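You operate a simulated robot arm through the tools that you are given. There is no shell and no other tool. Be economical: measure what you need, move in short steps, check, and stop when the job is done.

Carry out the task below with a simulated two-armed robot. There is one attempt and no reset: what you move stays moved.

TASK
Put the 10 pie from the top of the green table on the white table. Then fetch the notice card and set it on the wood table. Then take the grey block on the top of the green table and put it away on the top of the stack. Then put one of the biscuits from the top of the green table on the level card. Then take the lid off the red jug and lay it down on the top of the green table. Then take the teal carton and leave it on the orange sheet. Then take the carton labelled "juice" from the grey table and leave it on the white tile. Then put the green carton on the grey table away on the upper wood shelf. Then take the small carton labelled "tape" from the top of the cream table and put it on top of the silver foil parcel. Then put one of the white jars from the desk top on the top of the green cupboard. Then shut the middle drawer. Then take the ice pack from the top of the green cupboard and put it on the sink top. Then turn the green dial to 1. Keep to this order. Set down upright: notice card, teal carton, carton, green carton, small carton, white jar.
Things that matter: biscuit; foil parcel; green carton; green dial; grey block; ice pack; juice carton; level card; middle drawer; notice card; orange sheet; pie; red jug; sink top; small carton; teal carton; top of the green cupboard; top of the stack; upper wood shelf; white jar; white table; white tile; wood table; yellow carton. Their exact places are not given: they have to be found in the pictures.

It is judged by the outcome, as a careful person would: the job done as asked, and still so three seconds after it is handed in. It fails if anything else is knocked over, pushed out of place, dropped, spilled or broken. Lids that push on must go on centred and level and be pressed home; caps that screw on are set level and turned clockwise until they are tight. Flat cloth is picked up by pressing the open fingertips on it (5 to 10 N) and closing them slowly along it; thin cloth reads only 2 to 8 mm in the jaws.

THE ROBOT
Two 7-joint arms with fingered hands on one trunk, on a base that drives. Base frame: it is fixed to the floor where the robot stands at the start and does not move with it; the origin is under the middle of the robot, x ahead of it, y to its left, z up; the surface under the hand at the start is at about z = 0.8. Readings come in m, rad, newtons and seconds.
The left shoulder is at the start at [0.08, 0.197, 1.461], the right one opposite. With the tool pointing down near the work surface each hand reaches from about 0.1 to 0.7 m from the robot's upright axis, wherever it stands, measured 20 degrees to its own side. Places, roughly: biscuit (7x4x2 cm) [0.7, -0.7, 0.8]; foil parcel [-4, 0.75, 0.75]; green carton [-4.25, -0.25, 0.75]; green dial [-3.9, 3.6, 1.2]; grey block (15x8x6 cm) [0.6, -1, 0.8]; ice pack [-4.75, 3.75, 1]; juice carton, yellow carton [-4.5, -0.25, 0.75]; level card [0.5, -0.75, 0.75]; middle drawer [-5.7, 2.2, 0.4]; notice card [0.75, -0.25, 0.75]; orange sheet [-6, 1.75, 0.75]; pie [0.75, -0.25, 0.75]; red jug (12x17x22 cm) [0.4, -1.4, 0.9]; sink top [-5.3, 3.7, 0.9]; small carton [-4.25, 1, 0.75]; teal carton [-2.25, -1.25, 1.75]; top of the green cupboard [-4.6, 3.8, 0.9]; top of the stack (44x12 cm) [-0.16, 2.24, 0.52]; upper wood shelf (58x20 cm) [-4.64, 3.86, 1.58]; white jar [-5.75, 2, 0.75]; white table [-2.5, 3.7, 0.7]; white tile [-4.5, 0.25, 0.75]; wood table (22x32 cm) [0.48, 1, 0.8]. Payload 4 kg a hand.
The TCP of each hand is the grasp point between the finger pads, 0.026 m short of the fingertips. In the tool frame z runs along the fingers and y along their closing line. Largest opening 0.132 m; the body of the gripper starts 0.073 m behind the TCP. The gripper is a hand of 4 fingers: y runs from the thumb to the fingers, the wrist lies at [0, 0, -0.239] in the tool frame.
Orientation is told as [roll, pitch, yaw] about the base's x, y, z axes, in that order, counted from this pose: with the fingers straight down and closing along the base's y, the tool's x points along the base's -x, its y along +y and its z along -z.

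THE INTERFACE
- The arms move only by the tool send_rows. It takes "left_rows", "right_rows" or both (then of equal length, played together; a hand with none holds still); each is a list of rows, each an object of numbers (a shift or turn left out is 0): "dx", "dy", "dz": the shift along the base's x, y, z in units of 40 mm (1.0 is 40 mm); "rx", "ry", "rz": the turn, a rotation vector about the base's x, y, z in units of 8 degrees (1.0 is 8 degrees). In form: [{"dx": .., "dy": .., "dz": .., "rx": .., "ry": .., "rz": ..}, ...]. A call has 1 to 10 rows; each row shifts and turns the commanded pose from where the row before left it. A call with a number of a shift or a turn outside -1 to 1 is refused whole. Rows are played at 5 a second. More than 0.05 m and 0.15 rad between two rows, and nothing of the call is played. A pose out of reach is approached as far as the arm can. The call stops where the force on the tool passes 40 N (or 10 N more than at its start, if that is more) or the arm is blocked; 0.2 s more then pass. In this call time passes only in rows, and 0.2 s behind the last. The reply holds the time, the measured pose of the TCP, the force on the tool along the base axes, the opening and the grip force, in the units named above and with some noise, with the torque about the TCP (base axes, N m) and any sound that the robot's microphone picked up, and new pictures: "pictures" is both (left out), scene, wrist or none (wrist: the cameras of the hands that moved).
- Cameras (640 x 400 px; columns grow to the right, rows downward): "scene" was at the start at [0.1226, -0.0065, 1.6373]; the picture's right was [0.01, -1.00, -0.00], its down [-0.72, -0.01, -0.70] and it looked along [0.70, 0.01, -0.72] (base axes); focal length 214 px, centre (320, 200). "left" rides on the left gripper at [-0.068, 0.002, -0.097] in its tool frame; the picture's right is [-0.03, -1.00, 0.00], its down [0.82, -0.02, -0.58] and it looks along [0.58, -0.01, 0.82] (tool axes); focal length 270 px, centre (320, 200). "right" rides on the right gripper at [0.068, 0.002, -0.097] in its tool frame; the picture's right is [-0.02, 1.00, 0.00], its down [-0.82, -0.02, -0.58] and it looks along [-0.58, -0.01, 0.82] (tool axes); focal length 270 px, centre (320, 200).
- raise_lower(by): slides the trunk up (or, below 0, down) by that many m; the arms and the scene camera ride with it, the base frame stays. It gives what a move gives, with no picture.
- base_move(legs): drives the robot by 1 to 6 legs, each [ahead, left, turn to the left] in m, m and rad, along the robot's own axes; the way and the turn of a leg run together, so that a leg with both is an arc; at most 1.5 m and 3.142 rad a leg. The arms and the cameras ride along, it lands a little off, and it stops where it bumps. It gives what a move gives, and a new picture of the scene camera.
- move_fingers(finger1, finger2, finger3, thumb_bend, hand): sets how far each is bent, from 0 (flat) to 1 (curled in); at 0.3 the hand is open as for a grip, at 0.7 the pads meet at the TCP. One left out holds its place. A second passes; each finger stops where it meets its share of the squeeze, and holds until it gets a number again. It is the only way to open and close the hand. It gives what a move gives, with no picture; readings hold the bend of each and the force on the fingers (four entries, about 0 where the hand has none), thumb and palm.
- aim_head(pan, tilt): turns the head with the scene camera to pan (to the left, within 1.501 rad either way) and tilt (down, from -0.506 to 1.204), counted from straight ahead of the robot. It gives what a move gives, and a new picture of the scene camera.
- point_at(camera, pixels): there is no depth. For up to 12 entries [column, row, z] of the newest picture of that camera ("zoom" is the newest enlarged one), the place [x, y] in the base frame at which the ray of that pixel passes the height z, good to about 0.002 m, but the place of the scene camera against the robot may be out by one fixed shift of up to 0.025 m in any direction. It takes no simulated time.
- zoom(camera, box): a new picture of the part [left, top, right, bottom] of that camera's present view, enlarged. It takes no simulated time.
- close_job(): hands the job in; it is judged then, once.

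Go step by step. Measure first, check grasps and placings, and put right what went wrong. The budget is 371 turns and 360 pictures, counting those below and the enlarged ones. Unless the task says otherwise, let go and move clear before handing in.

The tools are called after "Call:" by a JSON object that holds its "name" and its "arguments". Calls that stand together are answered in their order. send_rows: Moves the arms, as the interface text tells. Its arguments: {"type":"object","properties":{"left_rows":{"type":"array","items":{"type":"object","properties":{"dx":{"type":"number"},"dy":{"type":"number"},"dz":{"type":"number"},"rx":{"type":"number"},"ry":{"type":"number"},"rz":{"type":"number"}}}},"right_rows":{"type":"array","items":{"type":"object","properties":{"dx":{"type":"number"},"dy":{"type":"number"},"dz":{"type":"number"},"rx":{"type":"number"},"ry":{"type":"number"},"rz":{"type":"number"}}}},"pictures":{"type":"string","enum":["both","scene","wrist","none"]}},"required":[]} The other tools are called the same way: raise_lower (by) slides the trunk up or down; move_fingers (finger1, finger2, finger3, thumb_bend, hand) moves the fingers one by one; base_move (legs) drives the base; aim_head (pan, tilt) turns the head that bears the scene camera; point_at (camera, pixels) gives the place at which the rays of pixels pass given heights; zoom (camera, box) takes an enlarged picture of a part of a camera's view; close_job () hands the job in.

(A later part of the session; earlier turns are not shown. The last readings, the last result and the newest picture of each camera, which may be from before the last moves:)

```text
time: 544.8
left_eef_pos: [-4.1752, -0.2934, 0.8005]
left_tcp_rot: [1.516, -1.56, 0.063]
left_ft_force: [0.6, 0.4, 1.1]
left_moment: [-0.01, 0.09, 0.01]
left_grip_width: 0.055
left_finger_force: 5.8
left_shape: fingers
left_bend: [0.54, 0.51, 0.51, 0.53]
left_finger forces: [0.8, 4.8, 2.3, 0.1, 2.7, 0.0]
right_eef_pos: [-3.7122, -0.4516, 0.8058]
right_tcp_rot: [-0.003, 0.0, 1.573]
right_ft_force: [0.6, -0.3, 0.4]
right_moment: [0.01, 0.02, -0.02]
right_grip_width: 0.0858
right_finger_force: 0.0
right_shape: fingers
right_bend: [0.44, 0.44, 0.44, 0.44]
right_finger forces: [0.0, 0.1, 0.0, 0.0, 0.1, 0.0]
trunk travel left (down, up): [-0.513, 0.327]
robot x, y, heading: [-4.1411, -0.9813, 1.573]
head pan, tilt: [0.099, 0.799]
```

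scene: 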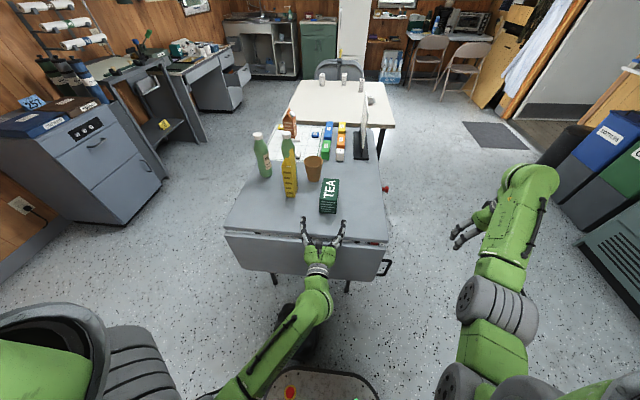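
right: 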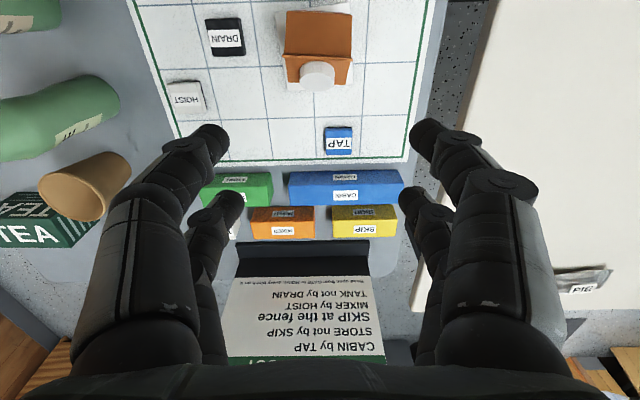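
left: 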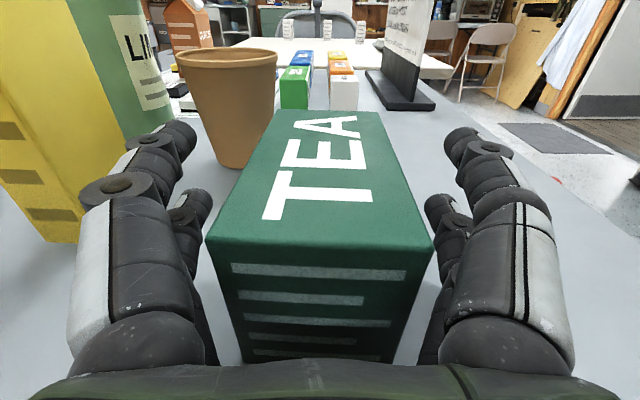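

Call:
{"name": "move_fingers", "arguments": {"hand": "left", "finger1": 0.6, "finger2": 0.58, "finger3": 0.58, "thumb_bend": 0.58}}

Call:
{"name": "send_rows", "arguments": {"left_rows": [{"dz": 0.4}, {"dz": 0.6}, {"dz": 0.8}], "pictures": "wrist"}}

```text
time: 545.8
left_eef_pos: [-4.1756, -0.293, 0.8006]
left_tcp_rot: [1.512, -1.559, 0.068]
left_ft_force: [0.7, -0.4, 2.1]
left_moment: [0.01, 0.09, -0.04]
left_grip_width: 0.0528
left_finger_force: 8.6
left_shape: fingers
left_bend: [0.55, 0.51, 0.52, 0.54]
left_finger forces: [3.5, 5.2, 3.6, 0.1, 4.3, 0.0]
right_eef_pos: [-3.7133, -0.4509, 0.8043]
right_tcp_rot: [-0.004, -0.002, 1.575]
right_ft_force: [0.6, 0.2, 0.4]
right_moment: [-0.01, 0.03, -0.01]
right_grip_width: 0.0858
right_finger_force: 0.0
right_shape: fingers
right_bend: [0.44, 0.44, 0.44, 0.44]
right_finger forces: [0.0, 0.1, 0.1, 0.1, 0.1, 0.1]
trunk travel left (down, up): [-0.513, 0.327]
robot x, y, heading: [-4.1427, -0.9785, 1.569]
head pan, tilt: [0.099, 0.799]
```

```text
time: 546.6
left_eef_pos: [-4.1771, -0.2925, 0.8693]
left_tcp_rot: [1.296, -1.561, 0.285]
left_ft_force: [-0.1, -0.2, -0.8]
left_moment: [-0.01, 0.01, 0.04]
left_grip_width: 0.0528
left_finger_force: 8.2
left_shape: fingers
left_bend: [0.55, 0.51, 0.52, 0.54]
left_finger forces: [3.3, 5.3, 3.7, 0.1, 4.2, 0.0]
right_eef_pos: [-3.7127, -0.452, 0.8043]
right_tcp_rot: [-0.004, -0.003, 1.573]
right_ft_force: [-0.9, -0.1, 1.1]
right_moment: [0.03, -0.02, 0.01]
right_grip_width: 0.0857
right_finger_force: 0.1
right_shape: fingers
right_bend: [0.44, 0.44, 0.44, 0.44]
right_finger forces: [0.0, 0.1, 0.1, 0.0, 0.1, 0.1]
trunk travel left (down, up): [-0.513, 0.327]
robot x, y, heading: [-4.1408, -0.9836, 1.576]
head pan, tilt: [0.099, 0.799]
```

left: 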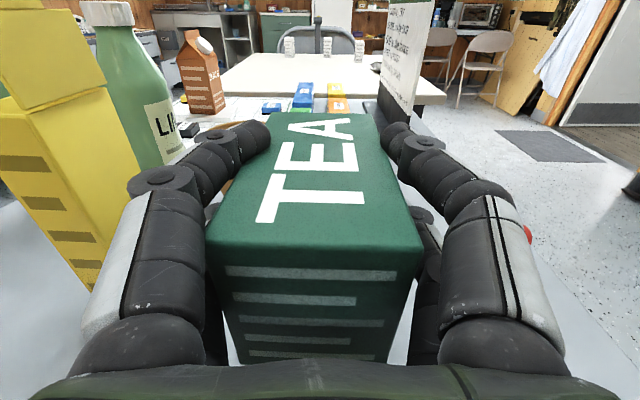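

TEA held. I back out, raise the trunk, and drive east then north to the cupboard wall.

Call:
{"name": "base_move", "arguments": {"legs": [[-0.3, 0, 0]]}}

Call:
{"name": "raise_lower", "arguments": {"by": 0.32}}

Call:
{"name": "base_move", "arguments": {"legs": [[0, -0.95, -0.005], [1.45, 0, 0], [1.45, 0, 0], [0.65, 0, 0], [0, 1.3, 0]]}}

Call:
{"name": "aim_head", "arguments": {"pan": 0, "tilt": 0.1}}

```text
time: 548.6
left_eef_pos: [-4.1738, -0.5877, 0.8693]
left_tcp_rot: [1.387, -1.561, 0.193]
left_ft_force: [0.1, 0.2, -0.8]
left_moment: [-0.05, -0.01, 0.01]
left_grip_width: 0.0529
left_finger_force: 8.6
left_shape: fingers
left_bend: [0.55, 0.51, 0.52, 0.54]
left_finger forces: [3.4, 5.4, 3.8, 0.0, 4.1, 0.0]
right_eef_pos: [-3.7101, -0.7474, 0.8048]
right_tcp_rot: [-0.003, -0.002, 1.571]
right_ft_force: [0.1, 0.6, -0.1]
right_moment: [0.02, 0.0, -0.02]
right_grip_width: 0.0858
right_finger_force: 0.0
right_shape: fingers
right_bend: [0.44, 0.44, 0.44, 0.44]
right_finger forces: [0.1, 0.1, 0.1, 0.1, 0.0, 0.0]
trunk travel left (down, up): [-0.513, 0.327]
robot x, y, heading: [-4.1416, -1.2788, 1.568]
head pan, tilt: [0.099, 0.799]
```

scene: 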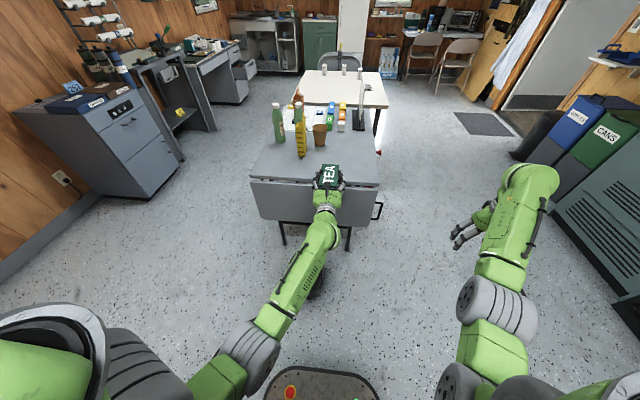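

```text
time: 551.8
left_eef_pos: [-4.1755, -0.5886, 1.1906]
left_tcp_rot: [1.405, -1.561, 0.173]
left_ft_force: [0.3, 1.0, -2.0]
left_moment: [0.03, 0.03, 0.0]
left_grip_width: 0.0526
left_finger_force: 8.2
left_shape: fingers
left_bend: [0.55, 0.51, 0.52, 0.54]
left_finger forces: [3.4, 5.4, 3.7, 0.0, 4.1, 0.0]
right_eef_pos: [-3.711, -0.7499, 1.1254]
right_tcp_rot: [-0.003, -0.002, 1.57]
right_ft_force: [0.6, 0.5, -0.4]
right_moment: [-0.02, -0.01, 0.03]
right_grip_width: 0.0859
right_finger_force: 0.1
right_shape: fingers
right_bend: [0.44, 0.44, 0.44, 0.44]
right_finger forces: [0.0, 0.1, 0.1, 0.0, 0.1, 0.1]
trunk travel left (down, up): [-0.833, 0.007]
robot x, y, heading: [-4.1412, -1.2787, 1.572]
head pan, tilt: [0.099, 0.799]
```

```text
time: 579.7
left_eef_pos: [-4.5222, 2.9443, 1.1898]
left_tcp_rot: [1.425, -1.56, 0.157]
left_ft_force: [-0.6, -1.1, -1.2]
left_moment: [-0.04, -0.01, 0.01]
left_grip_width: 0.0526
left_finger_force: 8.3
left_shape: fingers
left_bend: [0.55, 0.51, 0.52, 0.54]
left_finger forces: [3.3, 5.3, 3.7, 0.0, 4.1, 0.1]
right_eef_pos: [-4.0583, 2.7862, 1.125]
right_tcp_rot: [-0.003, -0.001, 1.577]
right_ft_force: [0.6, -0.6, -0.6]
right_moment: [-0.05, 0.01, -0.02]
right_grip_width: 0.0858
right_finger_force: 0.0
right_shape: fingers
right_bend: [0.44, 0.44, 0.44, 0.44]
right_finger forces: [0.1, 0.0, 0.1, 0.1, 0.1, 0.1]
trunk travel left (down, up): [-0.833, 0.007]
robot x, y, heading: [-4.488, 2.253, 1.582]
head pan, tilt: [0.099, 0.799]
```

scene: 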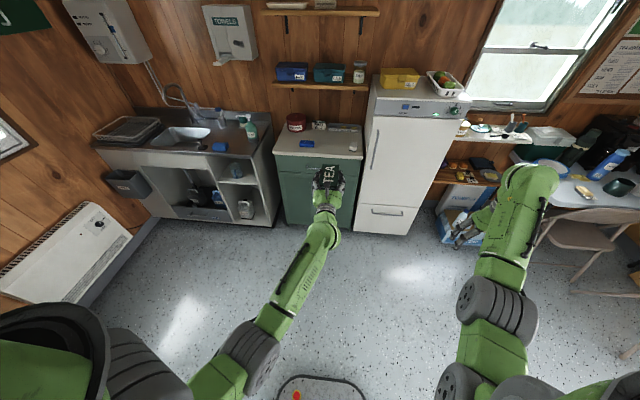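

```text
time: 580.8
left_eef_pos: [-4.5234, 2.9436, 1.1889]
left_tcp_rot: [1.402, -1.559, 0.18]
left_ft_force: [-0.3, 0.5, -0.5]
left_moment: [-0.01, -0.02, -0.02]
left_grip_width: 0.0525
left_finger_force: 7.9
left_shape: fingers
left_bend: [0.55, 0.51, 0.52, 0.54]
left_finger forces: [3.3, 5.3, 3.7, 0.1, 4.0, 0.0]
right_eef_pos: [-4.0592, 2.7865, 1.1247]
right_tcp_rot: [-0.003, 0.0, 1.577]
right_ft_force: [0.6, 0.2, 0.3]
right_moment: [0.0, -0.03, -0.02]
right_grip_width: 0.086
right_finger_force: 0.0
right_shape: fingers
right_bend: [0.44, 0.44, 0.44, 0.44]
right_finger forces: [0.0, 0.1, 0.1, 0.1, 0.1, 0.0]
trunk travel left (down, up): [-0.833, 0.007]
robot x, y, heading: [-4.4863, 2.2513, 1.576]
head pan, tilt: [0.0, 0.099]
```

scene: 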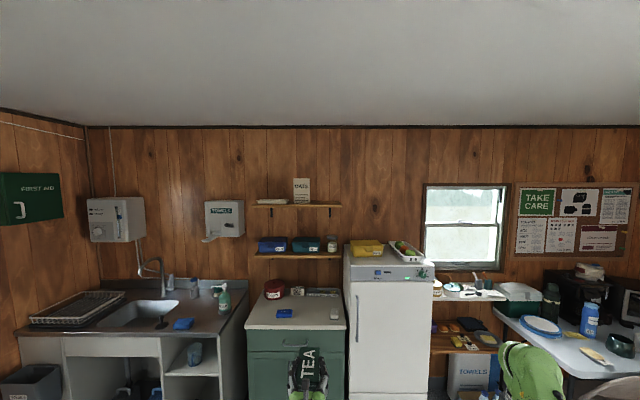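

The upper shelf has free room right of the OATS box (x≈-4.55…-4.36). I raise the TEA carton above shelf height and pull the right hand back.

Call:
{"name": "send_rows", "arguments": {"left_rows": [{"dz": 1}, {"dz": 1}, {"dz": 1}, {"dz": 1}, {"dz": 1}, {"dz": 1}, {"dz": 1}, {"dz": 1}, {"dz": 1}, {"dz": 1}], "right_rows": [{"dy": -0.6}, {"dy": -0.6}, {"dy": -0.6}, {"dy": -0.6}, {"dy": -0.6}, {"dy": -0.6}, {"dy": -0.5}, {"dy": 0}, {"dy": 0}, {"dy": 0}], "pictures": "none"}}

Call:
{"name": "send_rows", "arguments": {"left_rows": [{"dz": 1}, {"dz": 1}, {"dz": 1}, {"dz": 1}], "pictures": "none"}}

Call:
{"name": "base_move", "arguments": {"legs": [[0.45, -0.06, 0]]}}

Call:
{"name": "send_rows", "arguments": {"left_rows": [{"dz": 0.3}], "pictures": "wrist"}}

```text
time: 583.0
left_eef_pos: [-4.5216, 2.9438, 1.5881]
left_tcp_rot: [1.302, -1.56, 0.281]
left_ft_force: [-0.6, 0.3, -1.1]
left_moment: [-0.06, 0.03, -0.03]
left_grip_width: 0.0481
left_finger_force: 7.7
left_shape: fingers
left_bend: [0.58, 0.51, 0.52, 0.55]
left_finger forces: [2.1, 6.0, 3.7, 0.0, 3.7, 0.1]
right_eef_pos: [-4.0548, 2.6251, 1.1155]
right_tcp_rot: [-0.004, -0.004, 1.574]
right_ft_force: [0.0, -0.5, 0.8]
right_moment: [0.01, 0.01, 0.03]
right_grip_width: 0.0858
right_finger_force: 0.1
right_shape: fingers
right_bend: [0.44, 0.44, 0.44, 0.44]
right_finger forces: [0.0, 0.0, 0.0, 0.0, 0.1, 0.0]
right hand out of reach, approached as far as the arm can: row 6, 7
trunk travel left (down, up): [-0.833, 0.007]
robot x, y, heading: [-4.484, 2.2526, 1.575]
head pan, tilt: [0.0, 0.099]
```

```text
time: 584.0
left_eef_pos: [-4.5241, 2.9444, 1.7502]
left_tcp_rot: [1.363, -1.558, 0.22]
left_ft_force: [0.8, -0.4, -1.3]
left_moment: [-0.01, -0.02, -0.01]
left_grip_width: 0.0481
left_finger_force: 7.7
left_shape: fingers
left_bend: [0.58, 0.51, 0.52, 0.55]
left_finger forces: [2.1, 6.0, 3.6, 0.0, 3.8, 0.0]
right_eef_pos: [-4.0549, 2.6244, 1.1163]
right_tcp_rot: [-0.007, -0.003, 1.577]
right_ft_force: [-0.2, 1.3, 0.4]
right_moment: [0.01, 0.01, -0.01]
right_grip_width: 0.0857
right_finger_force: 0.0
right_shape: fingers
right_bend: [0.44, 0.44, 0.44, 0.44]
right_finger forces: [0.0, 0.1, 0.0, 0.1, 0.1, 0.0]
trunk travel left (down, up): [-0.833, 0.007]
robot x, y, heading: [-4.4879, 2.2543, 1.579]
head pan, tilt: [0.0, 0.099]
```

```text
time: 586.8
left_eef_pos: [-4.4711, 3.3913, 1.7526]
left_tcp_rot: [1.734, -1.56, -0.144]
left_ft_force: [-0.5, -0.1, -0.1]
left_moment: [0.01, 0.05, 0.02]
left_grip_width: 0.0478
left_finger_force: 7.6
left_shape: fingers
left_bend: [0.58, 0.51, 0.52, 0.55]
left_finger forces: [2.1, 6.0, 3.6, 0.0, 3.6, 0.0]
right_eef_pos: [-4.0015, 3.0752, 1.1167]
right_tcp_rot: [-0.004, -0.007, 1.58]
right_ft_force: [0.8, -0.9, -0.7]
right_moment: [-0.02, -0.01, 0.04]
right_grip_width: 0.0859
right_finger_force: 0.1
right_shape: fingers
right_bend: [0.44, 0.44, 0.44, 0.44]
right_finger forces: [0.1, 0.0, 0.1, 0.0, 0.1, 0.0]
trunk travel left (down, up): [-0.833, 0.007]
robot x, y, heading: [-4.4312, 2.7057, 1.584]
head pan, tilt: [0.0, 0.099]
```

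scene: 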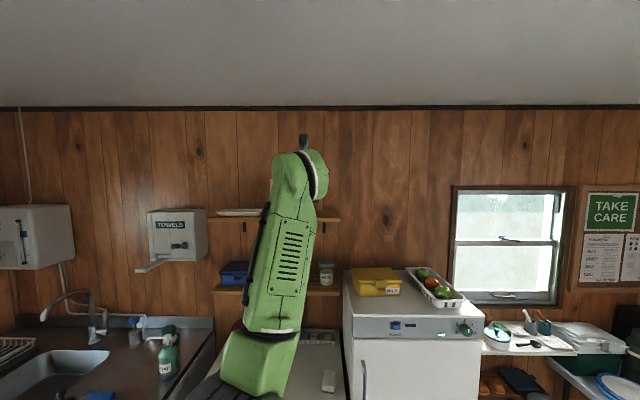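

```text
time: 587.1
left_eef_pos: [-4.4714, 3.398, 1.7614]
left_tcp_rot: [1.296, -1.561, 0.294]
left_ft_force: [0.7, 1.2, -1.0]
left_moment: [-0.03, -0.01, -0.03]
left_grip_width: 0.0481
left_finger_force: 8.0
left_shape: fingers
left_bend: [0.58, 0.51, 0.52, 0.55]
left_finger forces: [2.1, 6.0, 3.5, 0.0, 3.7, 0.1]
right_eef_pos: [-4.0015, 3.08, 1.1156]
right_tcp_rot: [-0.005, -0.003, 1.58]
right_ft_force: [0.2, -0.7, 0.1]
right_moment: [-0.01, -0.01, -0.04]
right_grip_width: 0.0859
right_finger_force: 0.1
right_shape: fingers
right_bend: [0.44, 0.44, 0.44, 0.44]
right_finger forces: [0.1, 0.0, 0.0, 0.1, 0.0, 0.0]
trunk travel left (down, up): [-0.833, 0.007]
robot x, y, heading: [-4.4256, 2.7062, 1.583]
head pan, tilt: [0.0, 0.099]
```

left: 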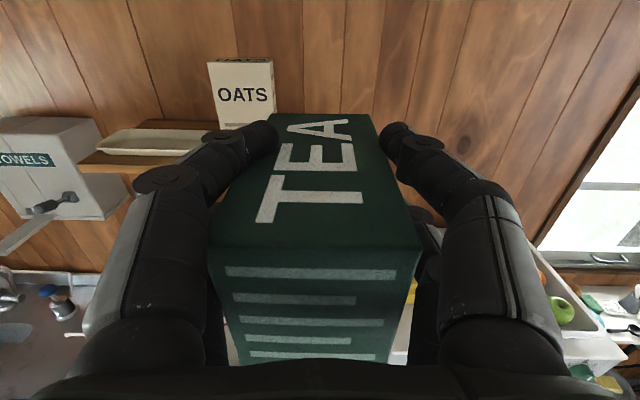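

Call:
{"name": "point_at", "arguments": {"camera": "scene", "pixels": [[338, 219, 1.58], [338, 219, 1.57], [338, 219, 1.56], [210, 217, 1.57], [338, 290, 1.2], [215, 290, 1.2], [210, 217, 1.58]]}}

Call:
{"name": "zoom", "arguments": {"camera": "scene", "box": [190, 170, 370, 300]}}

```text
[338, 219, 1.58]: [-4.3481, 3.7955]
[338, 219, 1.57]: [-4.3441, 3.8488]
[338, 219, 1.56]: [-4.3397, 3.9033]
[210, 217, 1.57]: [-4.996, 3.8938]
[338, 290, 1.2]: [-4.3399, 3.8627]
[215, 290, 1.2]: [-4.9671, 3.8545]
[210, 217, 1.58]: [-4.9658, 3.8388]
```

```text
3.08 times, centred on (280, 235) of scene
```

zoom: 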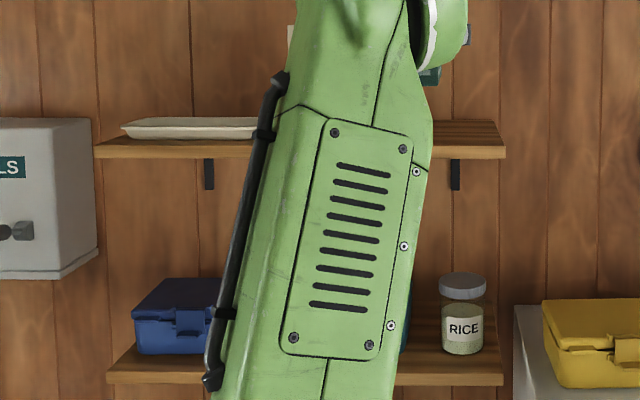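

Shelf top ≈1.588, front y≈3.75. I drive 0.3 ahead and take a look before extending in.

Call:
{"name": "base_move", "arguments": {"legs": [[0.3, 0, -0.012]]}}

Call:
{"name": "send_rows", "arguments": {"left_rows": [{"dz": -1, "dx": 0.2}, {"dz": -0.9, "dx": 0.2}], "pictures": "both"}}

```text
time: 589.2
left_eef_pos: [-4.4641, 3.6805, 1.7659]
left_tcp_rot: [1.91, -1.56, -0.333]
left_ft_force: [0.4, -0.4, -1.1]
left_moment: [-0.02, 0.0, 0.01]
left_grip_width: 0.0479
left_finger_force: 7.5
left_shape: fingers
left_bend: [0.58, 0.51, 0.52, 0.55]
left_finger forces: [2.1, 6.0, 3.6, 0.0, 3.7, 0.0]
right_eef_pos: [-3.9987, 3.3611, 1.1173]
right_tcp_rot: [-0.006, -0.008, 1.57]
right_ft_force: [-0.7, 0.1, -0.5]
right_moment: [0.02, 0.01, 0.04]
right_grip_width: 0.0863
right_finger_force: 0.0
right_shape: fingers
right_bend: [0.44, 0.44, 0.44, 0.44]
right_finger forces: [0.0, 0.0, 0.1, 0.0, 0.0, 0.0]
trunk travel left (down, up): [-0.833, 0.007]
robot x, y, heading: [-4.4316, 2.9963, 1.574]
head pan, tilt: [0.0, 0.099]
```

scene: 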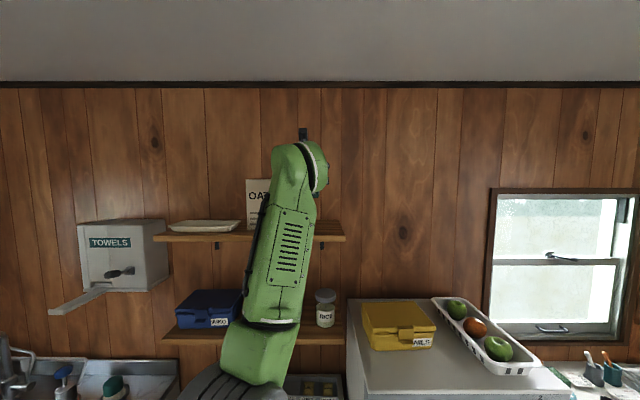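

```text
time: 589.8
left_eef_pos: [-4.4489, 3.6846, 1.69]
left_tcp_rot: [1.859, -1.561, -0.283]
left_ft_force: [-0.8, -0.6, -0.9]
left_moment: [-0.02, 0.02, -0.04]
left_grip_width: 0.0477
left_finger_force: 7.5
left_shape: fingers
left_bend: [0.58, 0.51, 0.52, 0.55]
left_finger forces: [2.1, 5.9, 3.5, 0.0, 3.7, 0.0]
right_eef_pos: [-3.9982, 3.3631, 1.1163]
right_tcp_rot: [-0.004, -0.005, 1.569]
right_ft_force: [-0.3, 0.9, -0.3]
right_moment: [0.03, 0.0, -0.02]
right_grip_width: 0.086
right_finger_force: 0.1
right_shape: fingers
right_bend: [0.44, 0.44, 0.44, 0.44]
right_finger forces: [0.0, 0.1, 0.0, 0.0, 0.1, 0.0]
trunk travel left (down, up): [-0.833, 0.007]
robot x, y, heading: [-4.4304, 2.9959, 1.574]
head pan, tilt: [0.0, 0.099]
```

scene: 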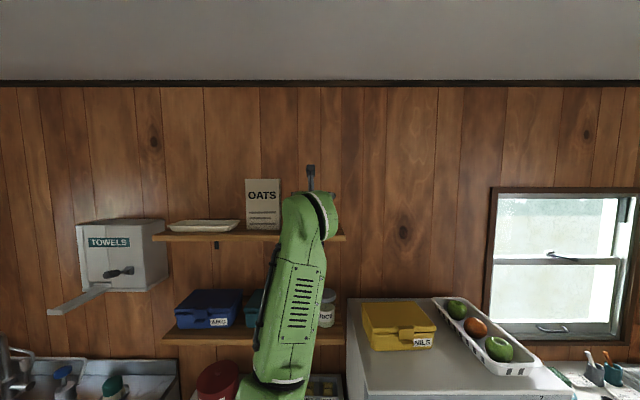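
left: 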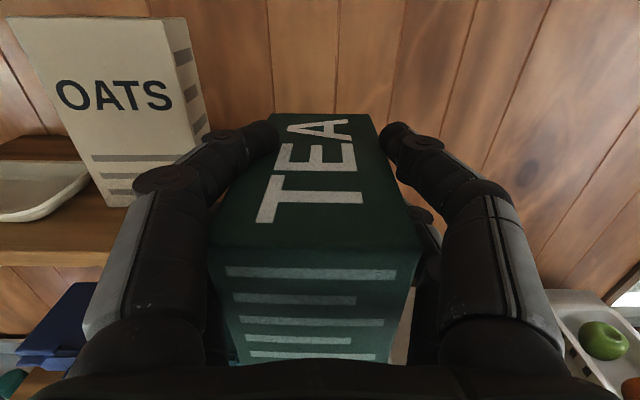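

Shelf front edge confirmed at y≈3.753. I extend 16 cm in at z 1.69, then lower.

Call:
{"name": "send_rows", "arguments": {"left_rows": [{"dy": 1}, {"dy": 1}, {"dy": 1}, {"dy": 1}, {"dz": -0.5}, {"dz": -0.25}], "pictures": "both"}}

```text
time: 591.2
left_eef_pos: [-4.4495, 3.8456, 1.656]
left_tcp_rot: [1.609, -1.56, -0.032]
left_ft_force: [-0.4, 0.0, -1.4]
left_moment: [-0.02, -0.01, -0.03]
left_grip_width: 0.0472
left_finger_force: 7.5
left_shape: fingers
left_bend: [0.58, 0.51, 0.52, 0.55]
left_finger forces: [2.1, 5.8, 3.5, 0.0, 3.6, 0.1]
right_eef_pos: [-3.9988, 3.3649, 1.1148]
right_tcp_rot: [-0.005, -0.005, 1.57]
right_ft_force: [0.1, 0.9, -0.1]
right_moment: [0.03, 0.0, 0.01]
right_grip_width: 0.0859
right_finger_force: 0.1
right_shape: fingers
right_bend: [0.44, 0.44, 0.44, 0.44]
right_finger forces: [0.0, 0.0, 0.0, 0.1, 0.0, 0.0]
trunk travel left (down, up): [-0.833, 0.007]
robot x, y, heading: [-4.4258, 2.9965, 1.573]
head pan, tilt: [0.0, 0.099]
```

scene: 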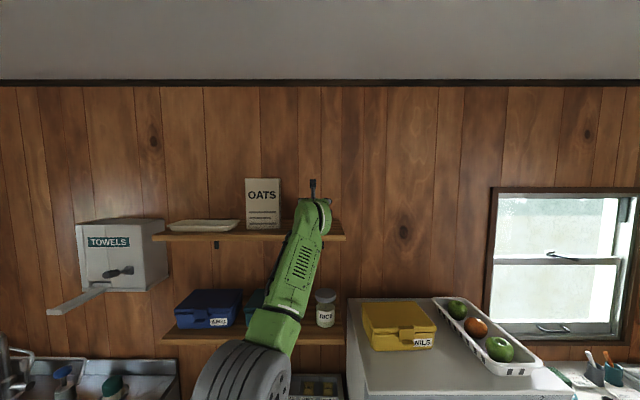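
left: 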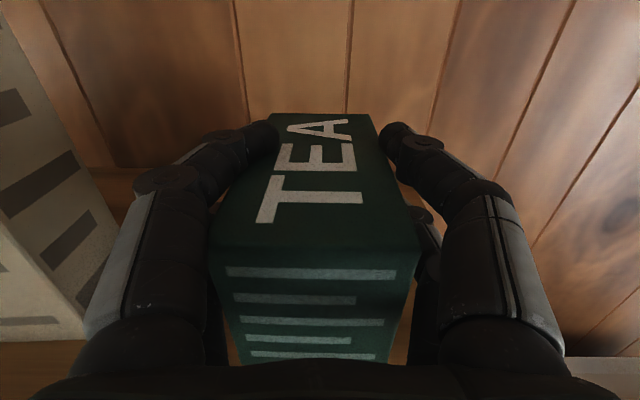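

Call:
{"name": "send_rows", "arguments": {"left_rows": [{"dz": -0.15}, {"dz": -0.15}, {"dz": -0.12}, {"dz": -0.12}, {"dz": -0.1}], "pictures": "none"}}

```text
time: 592.4
left_eef_pos: [-4.4501, 3.8421, 1.6395]
left_tcp_rot: [2.536, -1.552, -0.959]
left_ft_force: [-0.5, 8.6, 26.5]
left_moment: [0.16, 0.81, -0.29]
left_grip_width: 0.047
left_finger_force: 19.5
left_shape: fingers
left_bend: [0.58, 0.51, 0.52, 0.55]
left_finger forces: [24.7, 5.6, 3.8, 0.0, 4.2, 0.0]
right_eef_pos: [-3.9977, 3.3623, 1.1163]
right_tcp_rot: [-0.003, -0.006, 1.569]
right_ft_force: [-0.4, 0.1, 0.1]
right_moment: [0.04, 0.03, 0.0]
right_grip_width: 0.0857
right_finger_force: 0.0
right_shape: fingers
right_bend: [0.44, 0.44, 0.44, 0.44]
right_finger forces: [0.0, 0.0, 0.1, 0.1, 0.0, 0.0]
trunk travel left (down, up): [-0.833, 0.007]
robot x, y, heading: [-4.4296, 2.9954, 1.573]
head pan, tilt: [0.0, 0.099]
```

Contact at 1.64, as expected. Ease slightly, open, and withdraw.

Call:
{"name": "send_rows", "arguments": {"left_rows": [{"dz": 0.2}], "pictures": "none"}}

Call:
{"name": "move_fingers", "arguments": {"hand": "left", "finger1": 0.4, "finger2": 0.4, "finger3": 0.4, "thumb_bend": 0.4}}

Call:
{"name": "send_rows", "arguments": {"left_rows": [{"dy": -0.6}, {"dy": -1}, {"dy": -1}, {"dy": -1}, {"dy": -1}, {"dy": -1}], "pictures": "wrist"}}

```text
time: 592.8
left_eef_pos: [-4.4499, 3.8415, 1.6395]
left_tcp_rot: [1.781, -1.562, -0.204]
left_ft_force: [-0.8, -0.9, 14.4]
left_moment: [0.32, 0.48, 0.05]
left_grip_width: 0.0469
left_finger_force: 14.0
left_shape: fingers
left_bend: [0.58, 0.51, 0.52, 0.55]
left_finger forces: [15.1, 6.2, 3.3, 0.0, 3.7, 0.0]
right_eef_pos: [-3.9997, 3.3611, 1.1172]
right_tcp_rot: [-0.004, -0.008, 1.57]
right_ft_force: [0.1, 0.1, -0.1]
right_moment: [0.02, 0.0, 0.0]
right_grip_width: 0.0859
right_finger_force: 0.1
right_shape: fingers
right_bend: [0.44, 0.44, 0.44, 0.44]
right_finger forces: [0.0, 0.1, 0.1, 0.0, 0.1, 0.0]
trunk travel left (down, up): [-0.833, 0.007]
robot x, y, heading: [-4.4321, 2.9965, 1.572]
head pan, tilt: [0.0, 0.099]
```

```text
time: 593.8
left_eef_pos: [-4.4488, 3.8454, 1.6398]
left_tcp_rot: [1.506, -1.56, 0.071]
left_ft_force: [0.7, 1.0, -0.4]
left_moment: [-0.05, 0.01, 0.0]
left_grip_width: 0.1006
left_finger_force: 0.0
left_shape: fingers
left_bend: [0.4, 0.4, 0.4, 0.4]
left_finger forces: [0.0, 0.1, 0.0, 0.0, 0.0, 0.0]
right_eef_pos: [-3.9975, 3.364, 1.1165]
right_tcp_rot: [-0.006, -0.004, 1.568]
right_ft_force: [0.2, -0.4, -0.5]
right_moment: [0.04, -0.01, 0.0]
right_grip_width: 0.0861
right_finger_force: 0.0
right_shape: fingers
right_bend: [0.44, 0.44, 0.44, 0.44]
right_finger forces: [0.1, 0.0, 0.0, 0.0, 0.0, 0.1]
trunk travel left (down, up): [-0.833, 0.007]
robot x, y, heading: [-4.4311, 2.9948, 1.572]
head pan, tilt: [0.0, 0.099]
```

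```text
time: 595.2
left_eef_pos: [-4.4483, 3.6192, 1.6397]
left_tcp_rot: [1.699, -1.563, -0.124]
left_ft_force: [-0.2, 0.3, 0.5]
left_moment: [0.02, 0.0, 0.02]
left_grip_width: 0.1002
left_finger_force: 0.1
left_shape: fingers
left_bend: [0.4, 0.4, 0.4, 0.4]
left_finger forces: [0.0, 0.0, 0.0, 0.0, 0.0, 0.0]
right_eef_pos: [-3.9984, 3.3624, 1.1165]
right_tcp_rot: [-0.005, -0.005, 1.57]
right_ft_force: [0.1, -0.9, 0.6]
right_moment: [-0.03, 0.02, -0.02]
right_grip_width: 0.0858
right_finger_force: 0.0
right_shape: fingers
right_bend: [0.44, 0.44, 0.44, 0.44]
right_finger forces: [0.1, 0.1, 0.1, 0.0, 0.0, 0.0]
trunk travel left (down, up): [-0.833, 0.007]
robot x, y, heading: [-4.4348, 2.9942, 1.57]
head pan, tilt: [0.0, 0.099]
```

left: 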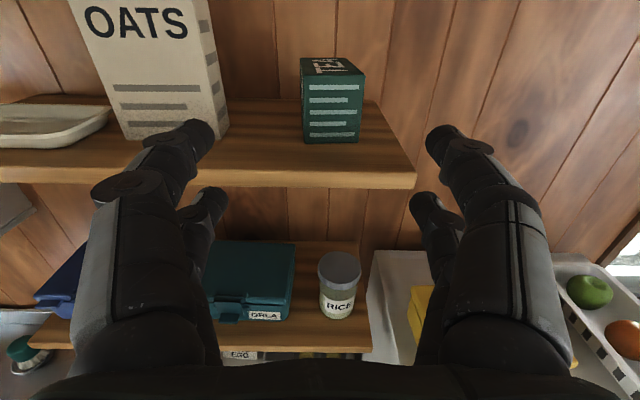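

TEA stands upright on the upper shelf. Next: the "tape" carton. I back off, turn the left hand down, and drive to the cream table's east side.

Call:
{"name": "base_move", "arguments": {"legs": [[-0.8, 0, 0]]}}

Call:
{"name": "send_rows", "arguments": {"left_rows": [{"rx": -1, "dz": -0.9, "dy": -0.3}, {"rx": -1, "dz": -0.9, "dy": -0.3}, {"rx": -1, "dz": -0.9}, {"rx": -1, "dz": -0.9}, {"rx": -1, "dz": -0.9}, {"rx": -1, "dz": -0.9}, {"rx": -1, "dz": -0.9}, {"rx": -1, "dz": -0.9}, {"rx": -1, "dz": -0.9}, {"rx": -1, "dz": -0.9}], "pictures": "none"}}

Call:
{"name": "send_rows", "arguments": {"left_rows": [{"rx": -1, "dz": -0.9}, {"rx": -0.2, "dz": -0.9}, {"dz": -0.9}, {"dz": -0.9}, {"dz": -0.5}], "right_rows": [{"dx": -0.5, "dy": 0.6}, {"dx": -0.5, "dy": 0.6}, {"dx": -0.5, "dy": 0.6}, {"dx": -0.5, "dy": 0.6}, {"dx": -0.5, "dy": 0.6}], "pictures": "scene"}}

```text
time: 599.5
left_eef_pos: [-4.4479, 2.8188, 1.6374]
left_tcp_rot: [1.395, -1.561, 0.172]
left_ft_force: [0.8, -0.1, -0.2]
left_moment: [0.01, -0.03, 0.02]
left_grip_width: 0.1005
left_finger_force: 0.1
left_shape: fingers
left_bend: [0.4, 0.4, 0.4, 0.4]
left_finger forces: [0.1, 0.0, 0.0, 0.1, 0.1, 0.1]
right_eef_pos: [-3.9995, 2.5575, 1.1151]
right_tcp_rot: [-0.006, -0.004, 1.559]
right_ft_force: [0.0, 0.2, 0.2]
right_moment: [0.0, 0.01, -0.01]
right_grip_width: 0.0859
right_finger_force: 0.0
right_shape: fingers
right_bend: [0.44, 0.44, 0.44, 0.44]
right_finger forces: [0.0, 0.0, 0.0, 0.0, 0.0, 0.0]
trunk travel left (down, up): [-0.833, 0.007]
robot x, y, heading: [-4.4346, 2.1901, 1.557]
head pan, tilt: [0.0, 0.099]
```

scene: 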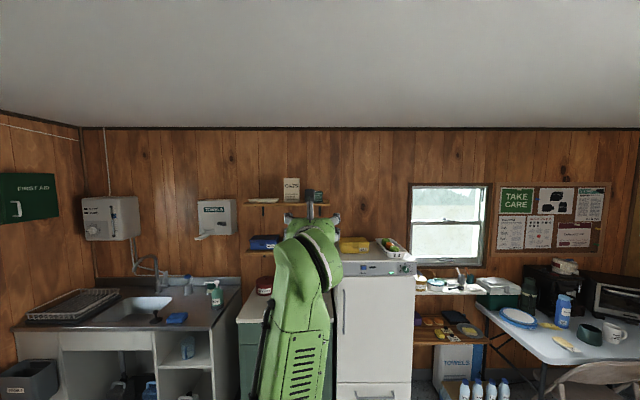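

```text
time: 601.7
left_eef_pos: [-4.4491, 2.7927, 1.2794]
left_tcp_rot: [-0.001, -0.17, 1.561]
left_ft_force: [-0.2, -0.6, 0.2]
left_moment: [0.03, 0.0, -0.03]
left_grip_width: 0.1001
left_finger_force: 0.1
left_shape: fingers
left_bend: [0.4, 0.4, 0.4, 0.4]
left_finger forces: [0.1, 0.1, 0.0, 0.0, 0.0, 0.1]
right_eef_pos: [-4.0004, 2.5555, 1.1147]
right_tcp_rot: [-0.005, -0.003, 1.562]
right_ft_force: [-0.2, 0.2, 0.1]
right_moment: [-0.03, 0.02, 0.01]
right_grip_width: 0.0862
right_finger_force: 0.1
right_shape: fingers
right_bend: [0.44, 0.44, 0.44, 0.44]
right_finger forces: [0.0, 0.0, 0.0, 0.0, 0.0, 0.1]
trunk travel left (down, up): [-0.833, 0.007]
robot x, y, heading: [-4.433, 2.1921, 1.564]
head pan, tilt: [0.0, 0.099]
```

```text
time: 602.9
left_eef_pos: [-4.4459, 2.7937, 1.115]
left_tcp_rot: [-0.005, -0.005, 1.559]
left_ft_force: [0.2, 0.3, -0.5]
left_moment: [-0.01, 0.02, -0.02]
left_grip_width: 0.1003
left_finger_force: 0.1
left_shape: fingers
left_bend: [0.4, 0.4, 0.4, 0.4]
left_finger forces: [0.0, 0.1, 0.1, 0.0, 0.0, 0.0]
right_eef_pos: [-4.0998, 2.6764, 1.1177]
right_tcp_rot: [-0.006, -0.001, 1.561]
right_ft_force: [0.2, 1.0, 0.0]
right_moment: [-0.01, 0.02, -0.02]
right_grip_width: 0.086
right_finger_force: 0.0
right_shape: fingers
right_bend: [0.44, 0.44, 0.44, 0.44]
right_finger forces: [0.1, 0.0, 0.0, 0.1, 0.1, 0.0]
trunk travel left (down, up): [-0.833, 0.007]
robot x, y, heading: [-4.4333, 2.1955, 1.564]
head pan, tilt: [0.0, 0.099]
```

scene: 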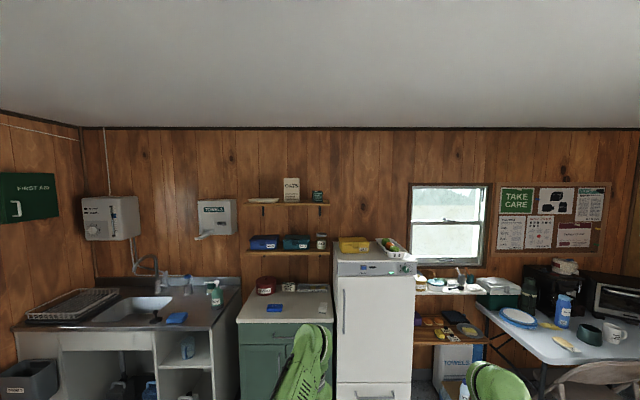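

Call:
{"name": "base_move", "arguments": {"legs": [[0, -1.25, 0.007], [0, 0, 1.571], [0, 1.38, 0]]}}

Call:
{"name": "aim_head", "arguments": {"pan": 0, "tilt": 0.7}}

Call:
{"name": "zoom", "arguments": {"camera": "scene", "box": [200, 130, 440, 290]}}

```text
time: 619.3
left_eef_pos: [-3.8746, 0.8246, 1.1165]
left_tcp_rot: [-0.003, -0.006, 3.083]
left_ft_force: [-0.8, 0.0, -0.2]
left_moment: [0.0, -0.03, -0.02]
left_grip_width: 0.1005
left_finger_force: 0.0
left_shape: fingers
left_bend: [0.4, 0.4, 0.4, 0.4]
left_finger forces: [0.0, 0.1, 0.0, 0.1, 0.1, 0.1]
right_eef_pos: [-3.7402, 1.1644, 1.1159]
right_tcp_rot: [-0.003, -0.004, 3.084]
right_ft_force: [0.1, 0.1, -0.9]
right_moment: [0.0, -0.05, 0.0]
right_grip_width: 0.0859
right_finger_force: 0.1
right_shape: fingers
right_bend: [0.44, 0.44, 0.44, 0.44]
right_finger forces: [0.0, 0.0, 0.0, 0.0, 0.0, 0.0]
trunk travel left (down, up): [-0.833, 0.007]
robot x, y, heading: [-3.2747, 0.8074, 3.084]
head pan, tilt: [0.0, 0.099]
```

scene: 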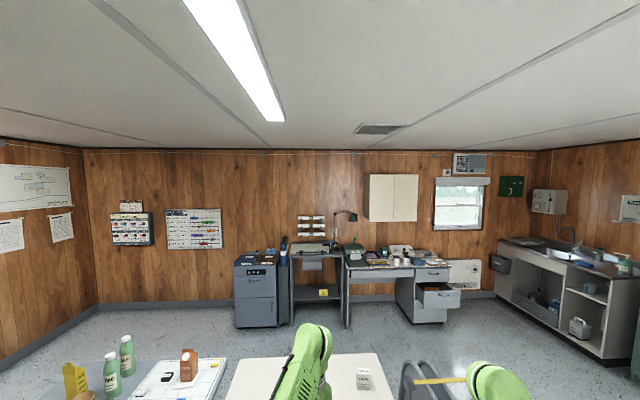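

```text
time: 620.3
left_eef_pos: [-3.8752, 0.8231, 1.1176]
left_tcp_rot: [-0.004, -0.007, 3.085]
left_ft_force: [1.1, 0.2, 0.2]
left_moment: [-0.03, 0.04, 0.0]
left_grip_width: 0.1002
left_finger_force: 0.1
left_shape: fingers
left_bend: [0.4, 0.4, 0.4, 0.4]
left_finger forces: [0.0, 0.0, 0.0, 0.0, 0.0, 0.0]
right_eef_pos: [-3.7405, 1.1638, 1.1168]
right_tcp_rot: [-0.006, -0.005, 3.083]
right_ft_force: [0.8, 0.8, 0.1]
right_moment: [0.0, 0.0, 0.02]
right_grip_width: 0.0861
right_finger_force: 0.0
right_shape: fingers
right_bend: [0.44, 0.44, 0.44, 0.44]
right_finger forces: [0.0, 0.0, 0.0, 0.1, 0.0, 0.0]
trunk travel left (down, up): [-0.833, 0.007]
robot x, y, heading: [-3.2773, 0.8038, 3.085]
head pan, tilt: [0.0, 0.7]
```

scene: 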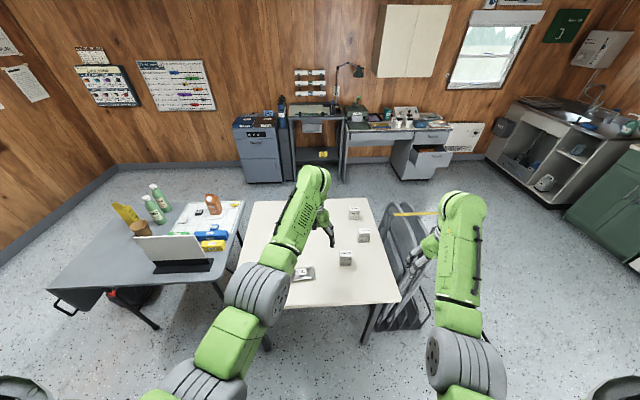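

```text
2.50 times, centred on (320, 210) of scene
```

zoom: 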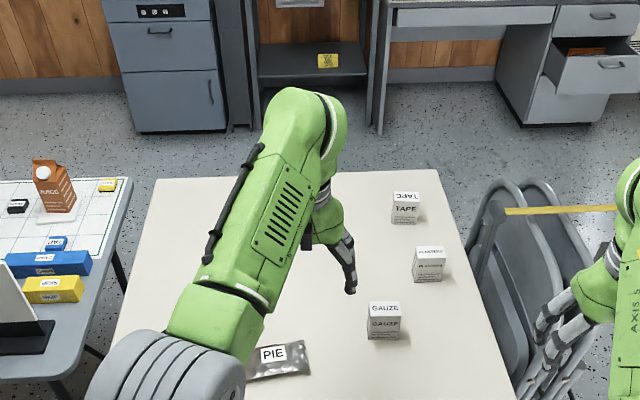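

Call:
{"name": "point_at", "arguments": {"camera": "scene", "pixels": [[354, 217, 0.75], [363, 240, 0.75], [346, 263, 0.75], [300, 276, 0.76], [243, 203, 0.75], [367, 199, 0.75], [398, 302, 0.75], [288, 280, 0.75], [315, 272, 0.76]]}}

Call:
{"name": "send_rows", "arguments": {"left_rows": [{"dx": 0}], "pictures": "wrist"}}

```text
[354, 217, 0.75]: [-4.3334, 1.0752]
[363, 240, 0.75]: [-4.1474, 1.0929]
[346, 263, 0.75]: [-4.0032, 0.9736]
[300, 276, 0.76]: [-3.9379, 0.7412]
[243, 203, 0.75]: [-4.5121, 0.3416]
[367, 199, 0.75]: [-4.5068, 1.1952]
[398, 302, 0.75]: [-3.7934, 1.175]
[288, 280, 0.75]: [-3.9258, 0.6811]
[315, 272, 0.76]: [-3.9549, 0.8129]
```

```text
time: 620.7
left_eef_pos: [-3.8741, 0.8235, 1.1168]
left_tcp_rot: [-0.002, -0.007, 3.084]
left_ft_force: [-0.2, 0.5, 0.1]
left_moment: [-0.04, -0.01, 0.01]
left_grip_width: 0.1006
left_finger_force: 0.0
left_shape: fingers
left_bend: [0.4, 0.4, 0.4, 0.4]
left_finger forces: [0.1, 0.1, 0.0, 0.0, 0.1, 0.0]
right_eef_pos: [-3.74, 1.1645, 1.1169]
right_tcp_rot: [-0.005, -0.004, 3.083]
right_ft_force: [-0.4, 0.0, -0.6]
right_moment: [-0.03, 0.0, 0.02]
right_grip_width: 0.086
right_finger_force: 0.0
right_shape: fingers
right_bend: [0.44, 0.44, 0.44, 0.44]
right_finger forces: [0.1, 0.1, 0.1, 0.1, 0.0, 0.0]
trunk travel left (down, up): [-0.833, 0.007]
robot x, y, heading: [-3.2767, 0.8041, 3.083]
head pan, tilt: [0.0, 0.7]
```

left: 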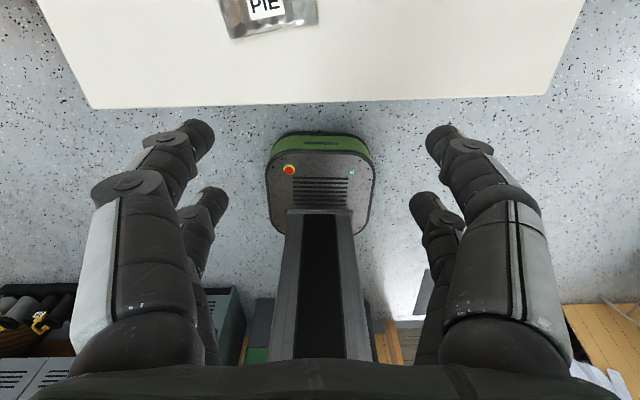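

The TAPE carton is the far one at (-4.333,1.075); the foil parcel is at (-3.94,0.745). The west side gives a free approach for both, so I drive round north to the west side.

Call:
{"name": "base_move", "arguments": {"legs": [[0, -1.38, 0.05], [1.45, 0, 0], [0.5, 0, 0], [0, 0, -1.57], [0, 0, -1.57]]}}

Call:
{"name": "base_move", "arguments": {"legs": [[0, -0.55, 0]]}}

```text
time: 644.4
left_eef_pos: [-4.5816, 2.148, 1.1148]
left_tcp_rot: [-0.004, -0.007, -0.019]
left_ft_force: [-0.2, -0.7, 0.2]
left_moment: [-0.01, 0.01, 0.02]
left_grip_width: 0.1003
left_finger_force: 0.0
left_shape: fingers
left_bend: [0.4, 0.4, 0.4, 0.4]
left_finger forces: [0.0, 0.1, 0.1, 0.1, 0.0, 0.1]
right_eef_pos: [-4.7043, 1.8024, 1.117]
right_tcp_rot: [-0.004, -0.005, -0.022]
right_ft_force: [-0.1, -0.5, 0.4]
right_moment: [-0.03, -0.01, 0.0]
right_grip_width: 0.0858
right_finger_force: 0.1
right_shape: fingers
right_bend: [0.44, 0.44, 0.44, 0.44]
right_finger forces: [0.0, 0.0, 0.0, 0.1, 0.0, 0.0]
trunk travel left (down, up): [-0.833, 0.007]
robot x, y, heading: [-5.1836, 2.1428, -0.021]
head pan, tilt: [0.0, 0.7]
```

scene: 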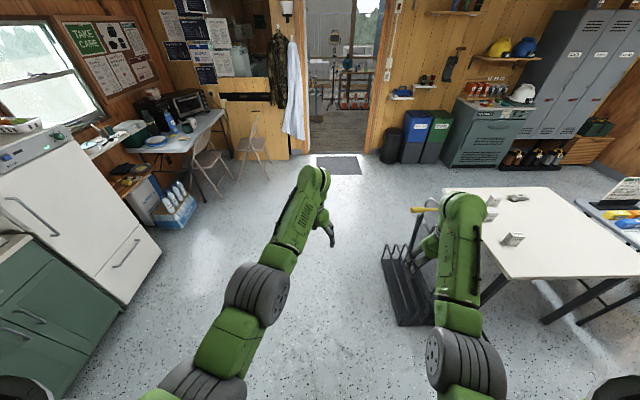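

```text
time: 647.6
left_eef_pos: [-4.5902, 1.6034, 1.1169]
left_tcp_rot: [-0.004, -0.007, -0.01]
left_ft_force: [0.1, -0.2, 1.1]
left_moment: [-0.02, 0.01, -0.02]
left_grip_width: 0.1003
left_finger_force: 0.1
left_shape: fingers
left_bend: [0.4, 0.4, 0.4, 0.4]
left_finger forces: [0.0, 0.0, 0.0, 0.0, 0.0, 0.0]
right_eef_pos: [-4.7083, 1.2566, 1.1168]
right_tcp_rot: [-0.008, -0.004, -0.01]
right_ft_force: [0.2, -0.2, 0.4]
right_moment: [0.01, 0.01, 0.0]
right_grip_width: 0.086
right_finger_force: 0.0
right_shape: fingers
right_bend: [0.44, 0.44, 0.44, 0.44]
right_finger forces: [0.1, 0.0, 0.0, 0.0, 0.0, 0.1]
trunk travel left (down, up): [-0.833, 0.007]
robot x, y, heading: [-5.1893, 1.595, -0.014]
head pan, tilt: [0.0, 0.7]
```

scene: 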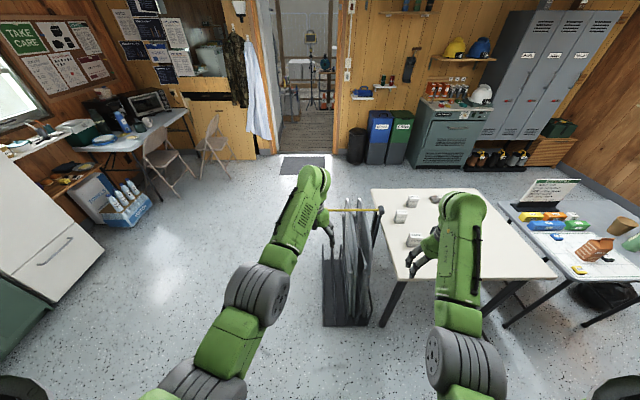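

Call:
{"name": "send_rows", "arguments": {"left_rows": [{"dz": 0.8, "dx": -0.5}, {"dz": 0.8, "dx": -0.5}, {"dz": 0.8, "dx": -0.5}], "pictures": "none"}}

Call:
{"name": "base_move", "arguments": {"legs": [[-0.03, -0.53, 0.014]]}}

Call:
{"name": "send_rows", "arguments": {"left_rows": [{"ry": -1, "dz": -0.3}, {"ry": -1, "dz": -0.3}, {"ry": -1, "dz": -0.3}, {"ry": -1, "dz": -0.3}, {"ry": -1}, {"ry": -1}, {"ry": -1}, {"ry": -1}, {"ry": -1}, {"ry": -1}], "pictures": "none"}}

Call:
{"name": "send_rows", "arguments": {"left_rows": [{"ry": -1}, {"ry": -0.2}], "pictures": "both"}}

```text
time: 648.4
left_eef_pos: [-4.6509, 1.6034, 1.2125]
left_tcp_rot: [-0.003, -0.009, -0.009]
left_ft_force: [-0.2, 0.0, -0.1]
left_moment: [-0.01, -0.01, 0.0]
left_grip_width: 0.1002
left_finger_force: 0.0
left_shape: fingers
left_bend: [0.4, 0.4, 0.4, 0.4]
left_finger forces: [0.1, 0.0, 0.1, 0.1, 0.0, 0.0]
right_eef_pos: [-4.7096, 1.2553, 1.116]
right_tcp_rot: [-0.006, -0.006, -0.012]
right_ft_force: [0.0, -0.3, -0.2]
right_moment: [-0.03, 0.01, 0.01]
right_grip_width: 0.0858
right_finger_force: 0.1
right_shape: fingers
right_bend: [0.44, 0.44, 0.44, 0.44]
right_finger forces: [0.1, 0.1, 0.1, 0.1, 0.1, 0.1]
trunk travel left (down, up): [-0.833, 0.007]
robot x, y, heading: [-5.1913, 1.5923, -0.005]
head pan, tilt: [0.0, 0.7]
```

```text
time: 651.4
left_eef_pos: [-4.6809, 1.0944, 1.212]
left_tcp_rot: [-0.005, -0.006, 0.01]
left_ft_force: [0.5, -0.1, -0.9]
left_moment: [-0.04, -0.02, 0.03]
left_grip_width: 0.1002
left_finger_force: 0.1
left_shape: fingers
left_bend: [0.4, 0.4, 0.4, 0.4]
left_finger forces: [0.0, 0.1, 0.0, 0.1, 0.1, 0.0]
right_eef_pos: [-4.7318, 0.7452, 1.1169]
right_tcp_rot: [-0.009, -0.003, 0.01]
right_ft_force: [0.4, 0.1, 0.2]
right_moment: [-0.05, 0.0, 0.01]
right_grip_width: 0.0859
right_finger_force: 0.0
right_shape: fingers
right_bend: [0.44, 0.44, 0.44, 0.44]
right_finger forces: [0.0, 0.0, 0.1, 0.1, 0.0, 0.0]
trunk travel left (down, up): [-0.833, 0.007]
robot x, y, heading: [-5.2192, 1.0707, 0.014]
head pan, tilt: [0.0, 0.7]
```

scene: 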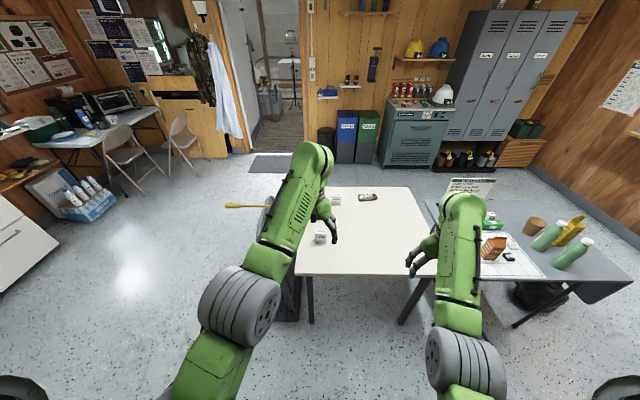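

```text
time: 653.6
left_eef_pos: [-4.6814, 1.0908, 1.1645]
left_tcp_rot: [-0.069, -1.404, 0.064]
left_ft_force: [0.4, -0.2, -0.3]
left_moment: [0.0, 0.02, -0.02]
left_grip_width: 0.1004
left_finger_force: 0.1
left_shape: fingers
left_bend: [0.4, 0.4, 0.4, 0.4]
left_finger forces: [0.1, 0.1, 0.0, 0.0, 0.0, 0.0]
right_eef_pos: [-4.7318, 0.7437, 1.1171]
right_tcp_rot: [-0.004, -0.004, 0.01]
right_ft_force: [0.1, -0.4, -0.1]
right_moment: [0.0, 0.02, 0.01]
right_grip_width: 0.0859
right_finger_force: 0.0
right_shape: fingers
right_bend: [0.44, 0.44, 0.44, 0.44]
right_finger forces: [0.0, 0.0, 0.0, 0.0, 0.1, 0.1]
trunk travel left (down, up): [-0.833, 0.007]
robot x, y, heading: [-5.2198, 1.0707, 0.011]
head pan, tilt: [0.0, 0.7]
```

```text
time: 654.2
left_eef_pos: [-4.6814, 1.093, 1.1646]
left_tcp_rot: [-1.691, -1.56, 1.687]
left_ft_force: [0.7, 0.6, -0.2]
left_moment: [0.01, 0.0, 0.02]
left_grip_width: 0.1004
left_finger_force: 0.0
left_shape: fingers
left_bend: [0.4, 0.4, 0.4, 0.4]
left_finger forces: [0.0, 0.0, 0.0, 0.0, 0.1, 0.0]
right_eef_pos: [-4.7322, 0.7437, 1.1166]
right_tcp_rot: [-0.005, -0.003, 0.008]
right_ft_force: [-0.4, 0.0, 0.9]
right_moment: [0.02, -0.02, 0.01]
right_grip_width: 0.0858
right_finger_force: 0.0
right_shape: fingers
right_bend: [0.44, 0.44, 0.44, 0.44]
right_finger forces: [0.0, 0.0, 0.0, 0.0, 0.0, 0.0]
trunk travel left (down, up): [-0.833, 0.007]
robot x, y, heading: [-5.2232, 1.0671, 0.007]
head pan, tilt: [0.0, 0.7]
```

scene: 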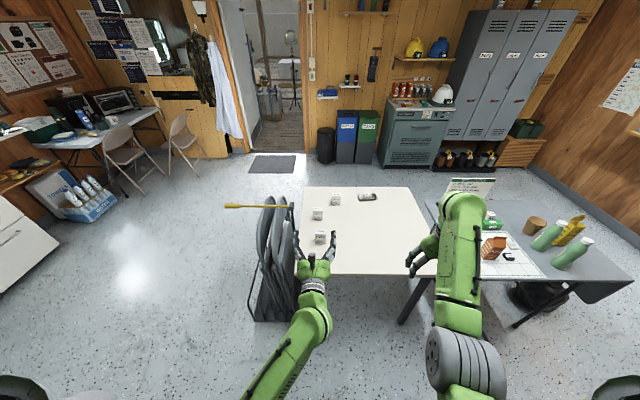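
left: 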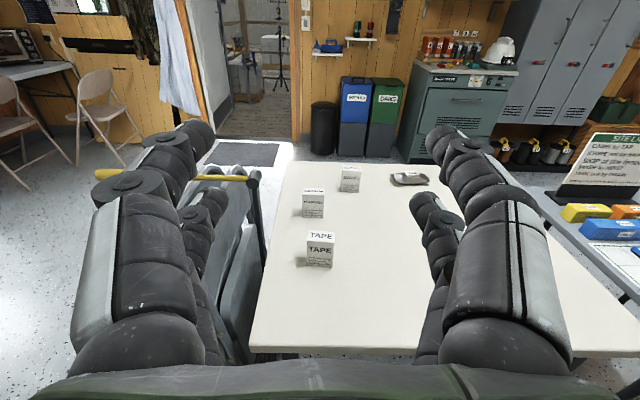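

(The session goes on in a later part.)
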